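You operate a simulated robot arm through the tools that you are given. There is no shell and no other tool. Be economical: measure what you need, move in short steps, check, and stop when the job is done.

You run a simulated robot arm. Do the job below in one go: nothing can be reset, and whatever is moved stays where it is left.

TASK
Take the orange shim with the smallest size on its label from the plate bench top and put it on top of the carton marked tips.
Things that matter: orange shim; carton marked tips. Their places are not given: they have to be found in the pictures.

It is judged by the outcome, as a careful person would: the job done as asked, and still so three seconds after it is handed in. It fails if anything else is knocked over, pushed out of place, dropped, spilled or broken.

THE ROBOT
A 6-joint arm with a two-finger parallel gripper, fixed in place. Base frame: the origin is at the foot of the arm, x ahead of it, y to its left, z up; the work surface is at about z = 800. Units: mm, rad, N and s.
With the tool pointing down near the work surface it reaches from about 260 to 680 mm from the base axis. Its first joint turns from -1.152 to 1.152 rad. Payload 2.9 kg.
Tool frame: the origin (TCP) lies between the finger pads and is the grasp point; the fingertips stand 30 mm ahead of it; z points along the fingers, y is the line along which they close. Largest opening 110 mm; finger width 20, thickness 10; the body of the gripper, 48 by 112 mm, starts 55 mm behind the TCP.
Orientation is told as [roll, pitch, yaw] about the base's x, y, z axes, in that order, counted from this pose: with the fingers straight down and closing along the base's y, the tool's x points along the base's -x, its y along +y and its z along -z.

THE INTERFACE
- The arm moves only by the tool nudge_tool. Its argument "increments" is a list of rows, each an object (a shift or turn left out is 0, a gripper value left out holds the last) with "dp": the shift along the tool's x, y, z in units of 50 mm (1.0 is 50 mm), a list of three; "delta_rot": the turn, a rotation vector about the tool's x, y, z in units of 5 degrees (1.0 is 5 degrees), a list of three; "claw": the gripper command, from -1 (shut) to 1 (fully open), values between in proportion. In form: [{"dp": [tx, ty, tz], "delta_rot": [rx, ry, rz], "claw": claw}, ...]. A call has 1 to 8 rows; each row shifts and turns the commanded pose from where the row before left it, along the tool's axes as they then stand. A call with a number of a shift or a turn outside -1 to 1 is refused whole. Each row takes 0.2 s and may step no farther than 50 mm and 0.15 rad from the row before; otherwise, or with a gripper value out of range, the whole call is refused. Where a pose cannot be reached the arm comes as near as it can. A force on the tool above 40 N (or 10 N above the force at the start of the call, whichever is more), or a blocked arm, ends the call early, and 0.2 s more pass. The fingers move at their own pace (about 108 mm/s each) and stop on an object; they squeeze with about 33 N. The grip force told is the motor's: it shows also when the fingers shut on nothing. Time passes only in rows, and 0.2 s behind the last, so rows that do not move let the fingers close. It gives the time, the measured TCP pose, the force on the tool (base axes), the opening and the grip force at its end, in the units of the frame above (readings bear some noise).
- Cameras (640 x 400 px; columns grow to the right, rows downward): "scene" is fixed at [72.5, 423.3, 1389.6]; the picture's right is [-0.81, -0.58, 0.00], its down [-0.30, 0.42, -0.86] and it looks along [0.50, -0.70, -0.52] (base axes); focal length 312 px, centre (320, 200). "wrist" rides on the gripper at [-36, 0, -57] in the tool frame; the picture's right is [0.00, -1.00, 0.00], its down [0.97, 0.00, -0.24] and it looks along [0.24, 0.00, 0.97] (tool axes); focal length 218 px, centre (320, 200).
- get_image(camera): a new picture of that camera. The clock stands still meanwhile.
- locate(camera, pixels): for up to 12 pixels [column, row] of the newest picture of that camera ("zoom" is the newest enlarged one), the place [x, y, z] in the base frame of the surface seen there, good to about 3 mm. The clock stands still meanwhile.
- inspect(camera, box): a new picture of the part [left, top, right, bottom] of that camera's present view, enlarged. The clock stands still meanwhile.
- sign_off(): hands the job in; it is judged then, once.

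Work in short steps. Measure before you move; look again where a grasp or a placing could have gone wrong, and mend it. You have 60 turns and 22 pictures in all, those below and enlarged ones among them. Open the gripper and draw the arm clear of the work before you hand the job in, unless the task says otherwise; then end with one line.

The tools are called after "Request:" as name(argument=value, ...) on one line, values as JSON. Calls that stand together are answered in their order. nudge_tool: Moves the arm, as the interface text tells. Its arguments: {"type":"object","properties":{"increments":{"type":"array"}},"required":["increments"]} The other tools are called the same way: get_image (camera) takes a picture; locate (camera, pixels) gives the place of the surface under pixels of a picture; inspect (camera, box) takes an enlarged picture of a part of a camera's view; sign_off () hands the job in.

At the start:

```text
clock: 0.0
tool_pos: [500.6, -143.2, 1008.3]
ee_rot: [0.001, 0.0, -0.001]
ft_force: [-0.3, 0.4, 0.0]
finger_gap: 110.2
finger_force: 0.0
```

scene: 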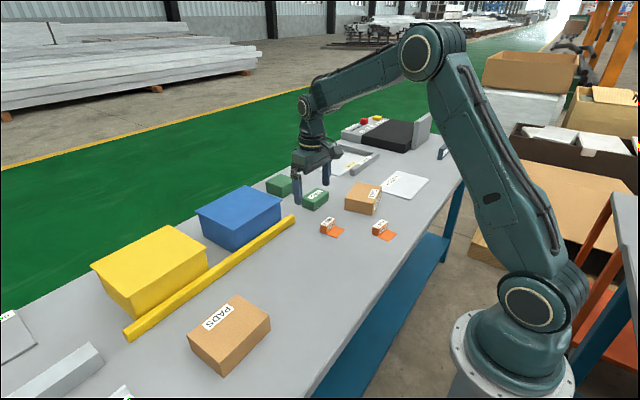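
wrist: 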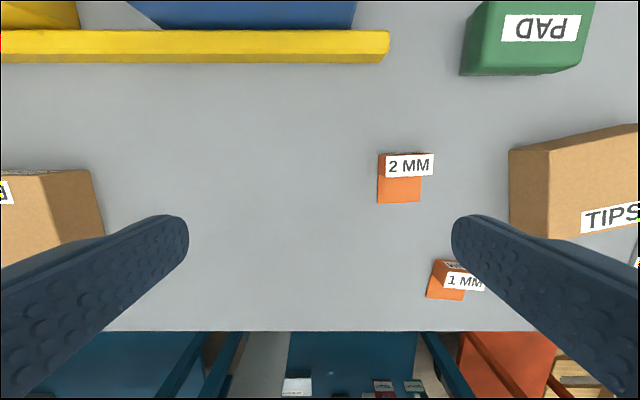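

The wrist view shows two orange shims: "2 MM" near (400,180) and "1 MM" near (455,280), and the TIPS carton at the right. I'll enlarge the views to confirm the labels and shapes.

Request:
inspect(camera="scene", box=[260, 160, 440, 272])

Request:
locate(camera="wrist", pixels=[[400, 190], [408, 166], [445, 292], [450, 266], [464, 282], [575, 180], [515, 152], [545, 150], [432, 296], [462, 298], [630, 190]])

Request:
locate(camera="zoom", pixels=[[390, 220], [420, 245], [435, 230], [445, 270], [480, 265], [430, 280], [350, 105], [310, 90], [430, 95], [380, 150]])

```text
3.56 times, centred on (350, 216) of scene
```

zoom: 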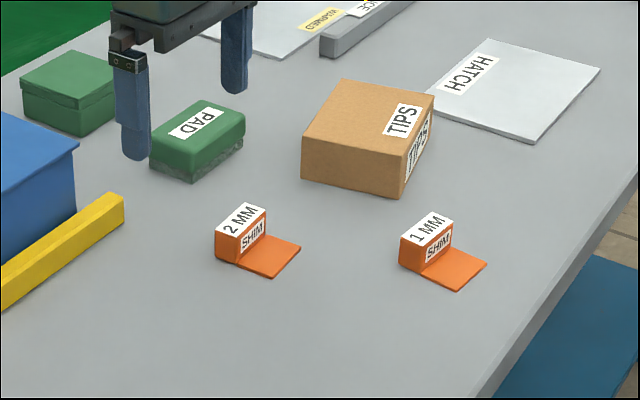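

```text
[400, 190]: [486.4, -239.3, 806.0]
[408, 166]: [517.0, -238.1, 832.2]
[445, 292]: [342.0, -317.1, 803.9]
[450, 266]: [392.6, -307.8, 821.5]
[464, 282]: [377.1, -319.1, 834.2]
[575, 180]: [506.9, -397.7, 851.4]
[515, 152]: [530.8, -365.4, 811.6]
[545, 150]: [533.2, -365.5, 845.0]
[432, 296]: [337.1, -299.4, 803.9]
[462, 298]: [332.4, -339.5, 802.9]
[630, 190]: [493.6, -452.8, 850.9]
```

```text
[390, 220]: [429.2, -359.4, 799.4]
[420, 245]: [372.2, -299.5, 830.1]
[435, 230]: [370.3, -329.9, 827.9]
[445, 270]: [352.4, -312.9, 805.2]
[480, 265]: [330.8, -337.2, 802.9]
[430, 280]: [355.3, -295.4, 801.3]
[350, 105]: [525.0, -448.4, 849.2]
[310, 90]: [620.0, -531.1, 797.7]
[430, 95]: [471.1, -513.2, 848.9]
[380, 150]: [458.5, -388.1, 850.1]
```

The 1 MM shim is an L: an upright block around (380,-315), top at z≈834, with a thin plate towards -x. I move above it for a close look.

Request:
nudge_tool(increments=[{"dp": [0.54, -0.688, 0.234], "claw": 1}, {"dp": [0.54, -0.688, 0.234]}, {"dp": [0.54, -0.688, 0.234]}, {"dp": [0.54, -0.688, 0.234]}, {"dp": [0.54, -0.688, 0.234]}, {"dp": [0, 0, 0]}])

Request:
get_image(camera="wrist")

```text
clock: 1.4
tool_pos: [368.8, -316.4, 951.1]
ee_rot: [0.0, -0.001, 0.0]
ft_force: [-0.6, 0.2, 0.4]
finger_gap: 109.9
finger_force: 0.0
```

```text
18 pictures are left
```

wrist: 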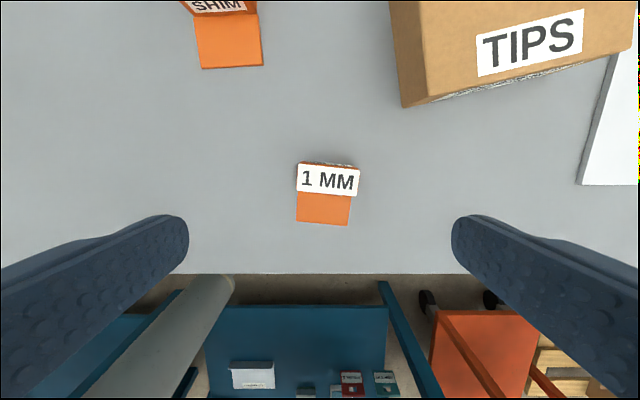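

The 1 MM shim is at (328,180) to (325,222), turned slightly. I measure its corners and those of the carton top.

Request:
locate(camera="wrist", pixels=[[300, 166], [356, 170], [299, 189], [354, 193], [300, 218], [346, 222], [328, 162], [324, 208], [426, 92], [628, 45], [420, 8], [520, 5]])

Request:
inspect(camera="wrist", box=[280, 150, 376, 240])

```text
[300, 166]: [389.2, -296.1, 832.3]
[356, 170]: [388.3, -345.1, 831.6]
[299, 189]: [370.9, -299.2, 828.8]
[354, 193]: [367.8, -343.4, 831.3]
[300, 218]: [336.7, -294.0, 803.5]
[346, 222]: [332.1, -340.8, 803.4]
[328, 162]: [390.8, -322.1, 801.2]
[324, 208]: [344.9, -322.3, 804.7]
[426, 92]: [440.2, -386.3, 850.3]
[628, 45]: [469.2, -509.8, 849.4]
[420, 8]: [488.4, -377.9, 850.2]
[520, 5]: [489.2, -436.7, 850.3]
```

```text
4.44 times, centred on (328, 195) of wrist
```

zoom: 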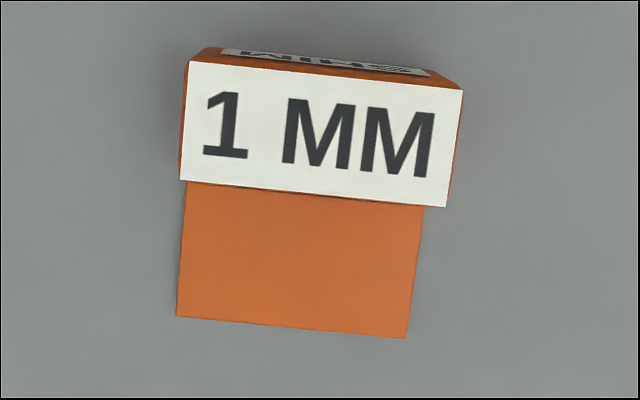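

The block is centred at about (379,-320), 47 × 20 mm, yawed about -5.8°. I turn to it, centre over it and go down partway, to z≈880.

Request:
nudge_tool(increments=[{"delta_rot": [0, 0, 0.6]}, {"delta_rot": [0, 0, 0.56]}, {"dp": [-0.21, -0.051, 0.5]}, {"dp": [0, 0, 0.9]}, {"dp": [0, 0, 0]}, {"dp": [0, 0, 0]}])

Request:
get_image(camera="wrist")

```text
clock: 2.8
tool_pos: [378.9, -317.1, 879.5]
ee_rot: [0.001, -0.001, -0.1]
ft_force: [0.8, 0.1, -0.2]
finger_gap: 109.9
finger_force: 0.1
```

```text
16 pictures are left
```

wrist: 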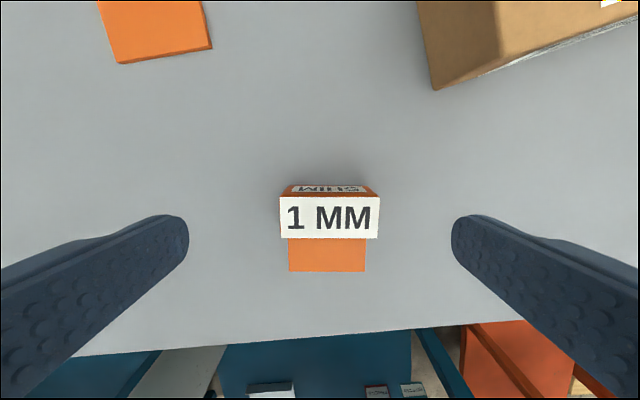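

Now aligned, with the label level at columns 280–379. I check the block's exact edges.

Request:
locate(camera="wrist", pixels=[[282, 199], [376, 199], [283, 235], [375, 235], [292, 266], [362, 268], [330, 190], [328, 217]])

```text
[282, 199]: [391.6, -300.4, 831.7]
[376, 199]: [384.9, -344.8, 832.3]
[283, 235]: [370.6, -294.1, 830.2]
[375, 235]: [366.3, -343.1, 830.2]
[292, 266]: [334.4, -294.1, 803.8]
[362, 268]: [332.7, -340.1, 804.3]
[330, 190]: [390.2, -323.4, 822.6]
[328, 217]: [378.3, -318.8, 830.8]
```

The block centre is (378.5,-320.5), with its top at 831. I shift 3.5 mm, go down to z≈837 (tips at about 807) and close.

Request:
nudge_tool(increments=[{"dp": [0, -0.07, 0.4]}, {"dp": [0, 0, 0.45]}, {"dp": [0, 0, 0]}, {"claw": -1}, {"claw": -1}, {"claw": -1}, {"claw": -1}])

```text
clock: 4.4
tool_pos: [378.6, -322.6, 838.5]
ee_rot: [0.0, -0.002, -0.102]
ft_force: [-0.3, -0.7, -0.2]
finger_gap: 51.0
finger_force: 33.4
```

The fingers hold the block at 51 mm with 33 N. I lift 90 mm straight up and look.

Request:
nudge_tool(increments=[{"dp": [0, 0, -0.4]}, {"dp": [0, 0, -0.7]}, {"dp": [0, 0, -0.7]}, {"dp": [0, 0, 0]}])

Request:
get_image(camera="wrist")

```text
clock: 5.4
tool_pos: [376.0, -320.9, 929.1]
ee_rot: [0.0, -0.001, -0.102]
ft_force: [0.0, 0.0, -0.7]
finger_gap: 51.0
finger_force: 33.6
```

```text
15 pictures are left
```

wrist: 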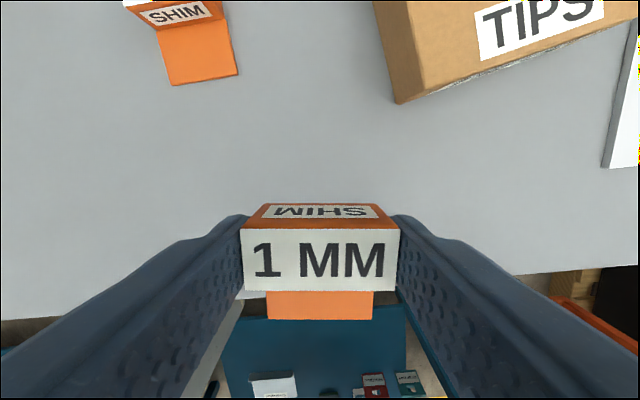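

The shim is held level. I turn 19° to match the carton's yaw and move over its top, to about (509,-425), keeping about 40 mm clearance.

Request:
nudge_tool(increments=[{"delta_rot": [0, 0, -0.9425]}, {"delta_rot": [0, 0, -0.9425]}, {"delta_rot": [0, 0, -0.9425]}, {"delta_rot": [0, 0, -0.9425]}, {"dp": [-0.7, -0.655, 0]}, {"dp": [-0.7, -0.655, 0]}, {"dp": [-0.733, -0.655, 0]}, {"dp": [0, -0.655, 0]}])

Request:
nudge_tool(increments=[{"dp": [0, 0, 0]}, {"dp": [0, 0, 0]}])

Request:
inspect(camera="scene", box=[280, 130, 440, 230])

Request:
get_image(camera="wrist")

```text
clock: 7.2
tool_pos: [508.6, -427.4, 927.5]
ee_rot: [0.002, 0.002, 0.23]
ft_force: [0.0, 0.3, -0.1]
finger_gap: 50.6
finger_force: 32.8
```

```text
clock: 7.8
tool_pos: [509.2, -426.6, 928.3]
ee_rot: [0.001, 0.001, 0.226]
ft_force: [0.6, -0.6, -0.9]
finger_gap: 50.8
finger_force: 32.6
```

```text
4.00 times, centred on (360, 180) of scene
```

zoom: 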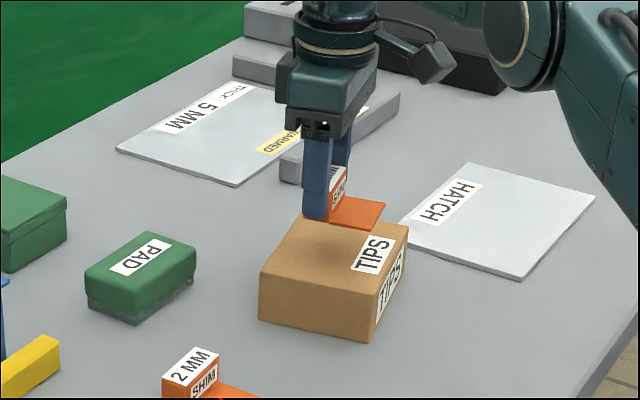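

```text
13 pictures are left
```

wrist: 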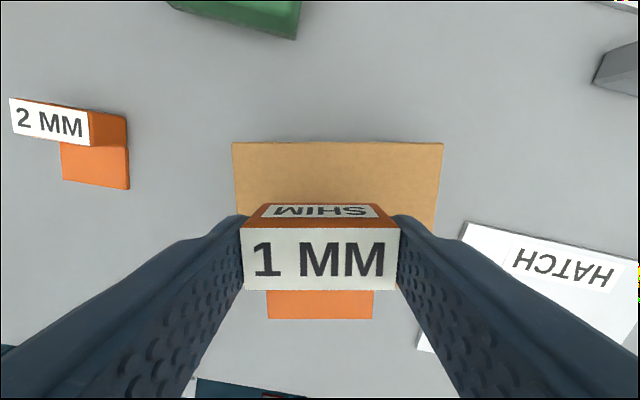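

The carton's far edge is level at row 143, columns 232–443, so the turn matches. I measure those corners for the margin.

Request:
locate(camera="wrist", pixels=[[237, 147], [438, 147], [238, 200], [434, 210], [340, 150], [320, 305], [320, 175]])

```text
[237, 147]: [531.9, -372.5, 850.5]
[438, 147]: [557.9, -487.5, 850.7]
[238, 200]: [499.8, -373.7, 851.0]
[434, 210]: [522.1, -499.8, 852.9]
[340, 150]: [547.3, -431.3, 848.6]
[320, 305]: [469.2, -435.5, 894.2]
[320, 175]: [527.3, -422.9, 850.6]
```

Margins are good; a 4 mm shift outward centres it better. I lower to just above the top, about 3 mm short of contact.

Request:
nudge_tool(increments=[{"dp": [-0.08, 0, 0.4]}, {"dp": [0, 0, 0.32]}, {"dp": [0, 0, 0]}])

Request:
inspect(camera="scene", box=[320, 155, 400, 225])

```text
clock: 8.6
tool_pos: [514.9, -426.0, 893.1]
ee_rot: [0.0, 0.001, 0.227]
ft_force: [0.1, 0.5, -0.2]
finger_gap: 50.5
finger_force: 33.5
```

```text
5.71 times, centred on (360, 190) of scene
```

zoom: 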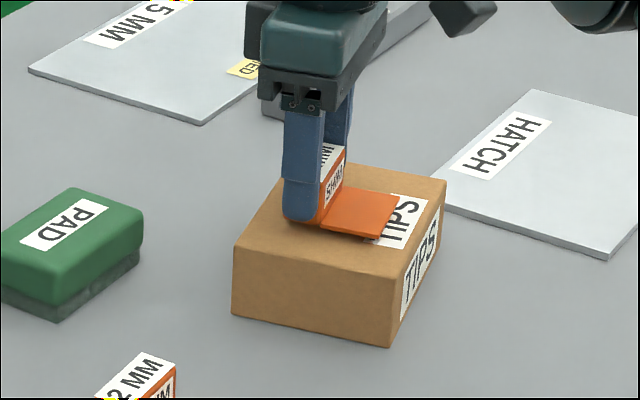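

Close to the surface, with no contact force yet. I lower in small steps to feel contact.

Request:
nudge_tool(increments=[{"dp": [0, 0, 0.03]}, {"dp": [0, 0, 0.03]}, {"dp": [0, 0, 0]}])

```text
clock: 9.4
tool_pos: [514.2, -425.9, 889.6]
ee_rot: [0.0, 0.0, 0.227]
ft_force: [0.8, -0.4, -1.1]
finger_gap: 51.0
finger_force: 33.0
```

No clear contact yet, so I go down 1 mm at a time.

Request:
nudge_tool(increments=[{"dp": [0, 0, 0.02]}, {"dp": [0, 0, 0]}])

Request:
nudge_tool(increments=[{"dp": [0, 0, 0.02]}, {"dp": [0, 0, 0]}])

```text
clock: 10.0
tool_pos: [515.5, -425.5, 888.1]
ee_rot: [0.002, 0.0, 0.229]
ft_force: [0.5, -0.2, 0.2]
finger_gap: 50.9
finger_force: 32.6
```

```text
clock: 10.6
tool_pos: [514.7, -425.8, 887.3]
ee_rot: [-0.001, 0.0, 0.225]
ft_force: [-1.1, -1.9, 4.0]
finger_gap: 50.8
finger_force: 32.8
```

Contact is felt (4 N upward at z 887). I open the fingers and rise straight up.

Request:
nudge_tool(increments=[{"claw": 0.3}, {"claw": 0.3}, {"claw": 0.3}, {"dp": [0, 0, -0.4]}, {"dp": [0, 0, -0.8]}, {"dp": [0, 0, -0.8]}, {"dp": [0, 0, -0.8]}])

Request:
get_image(camera="wrist")

Request:
inspect(camera="scene", box=[260, 120, 440, 250])

```text
clock: 12.2
tool_pos: [510.2, -421.3, 1024.7]
ee_rot: [0.003, 0.002, 0.228]
ft_force: [0.4, -0.1, -1.2]
finger_gap: 71.6
finger_force: 0.0
out of reach, approached as far as the arm can: row 7
```

```text
11 pictures are left
```

wrist: 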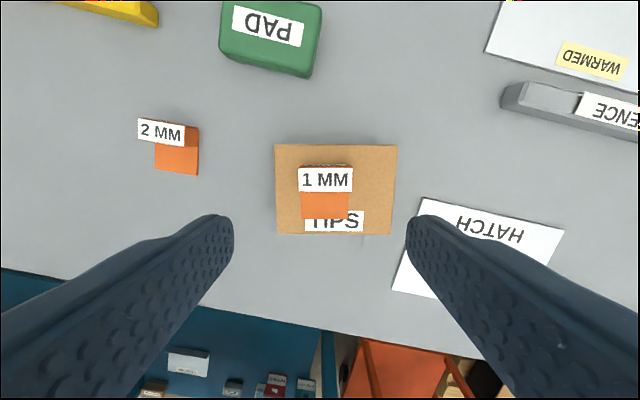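

```text
3.08 times, centred on (350, 185) of scene
```

zoom: 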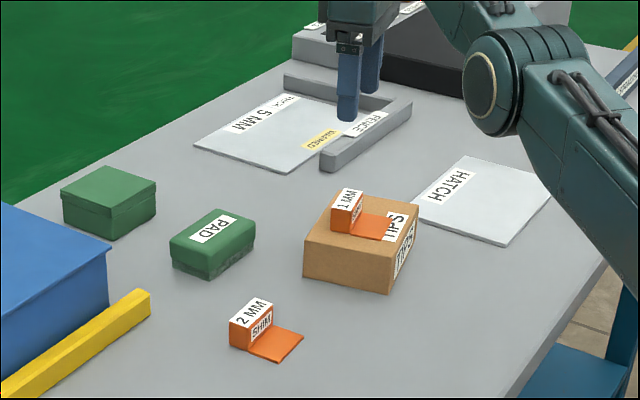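

The 1 MM shim sits level on the TIPS carton and everything else is where it was. I open fully and draw the arm back towards the start pose, staying high.

Request:
nudge_tool(increments=[{"dp": [0.4, 0.8, 0], "claw": 1}, {"dp": [0.4, 0.8, 0]}, {"dp": [0.2, 0.8, 0]}, {"dp": [0, 0.8, 0]}, {"dp": [0, 0, 0]}])

Request:
get_image(camera="scene")

```text
clock: 13.4
tool_pos: [420.9, -276.6, 1024.5]
ee_rot: [0.0, 0.001, 0.226]
ft_force: [-0.1, 0.2, 0.2]
finger_gap: 110.0
finger_force: 0.0
```

```text
9 pictures are left
```

scene: 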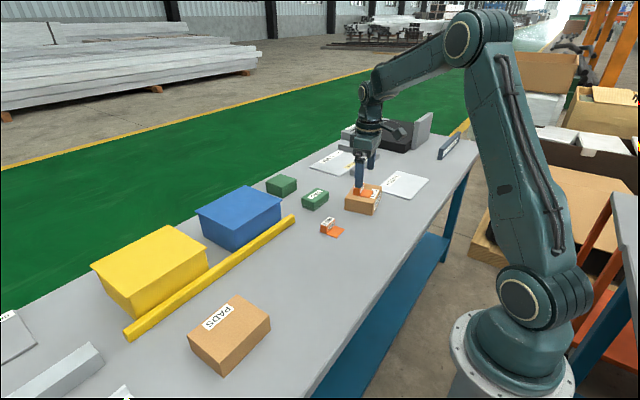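

The gripper is open and clear, high above the bench, and the shim rests on the carton at (367,192). I hand the job in.

Request:
sign_off()

```text
The job is handed in.
```

The 1 MM orange shim, the smaller of the two I found (the other is 2 MM), now sits on top of the carton marked TIPS, and nothing else was moved.
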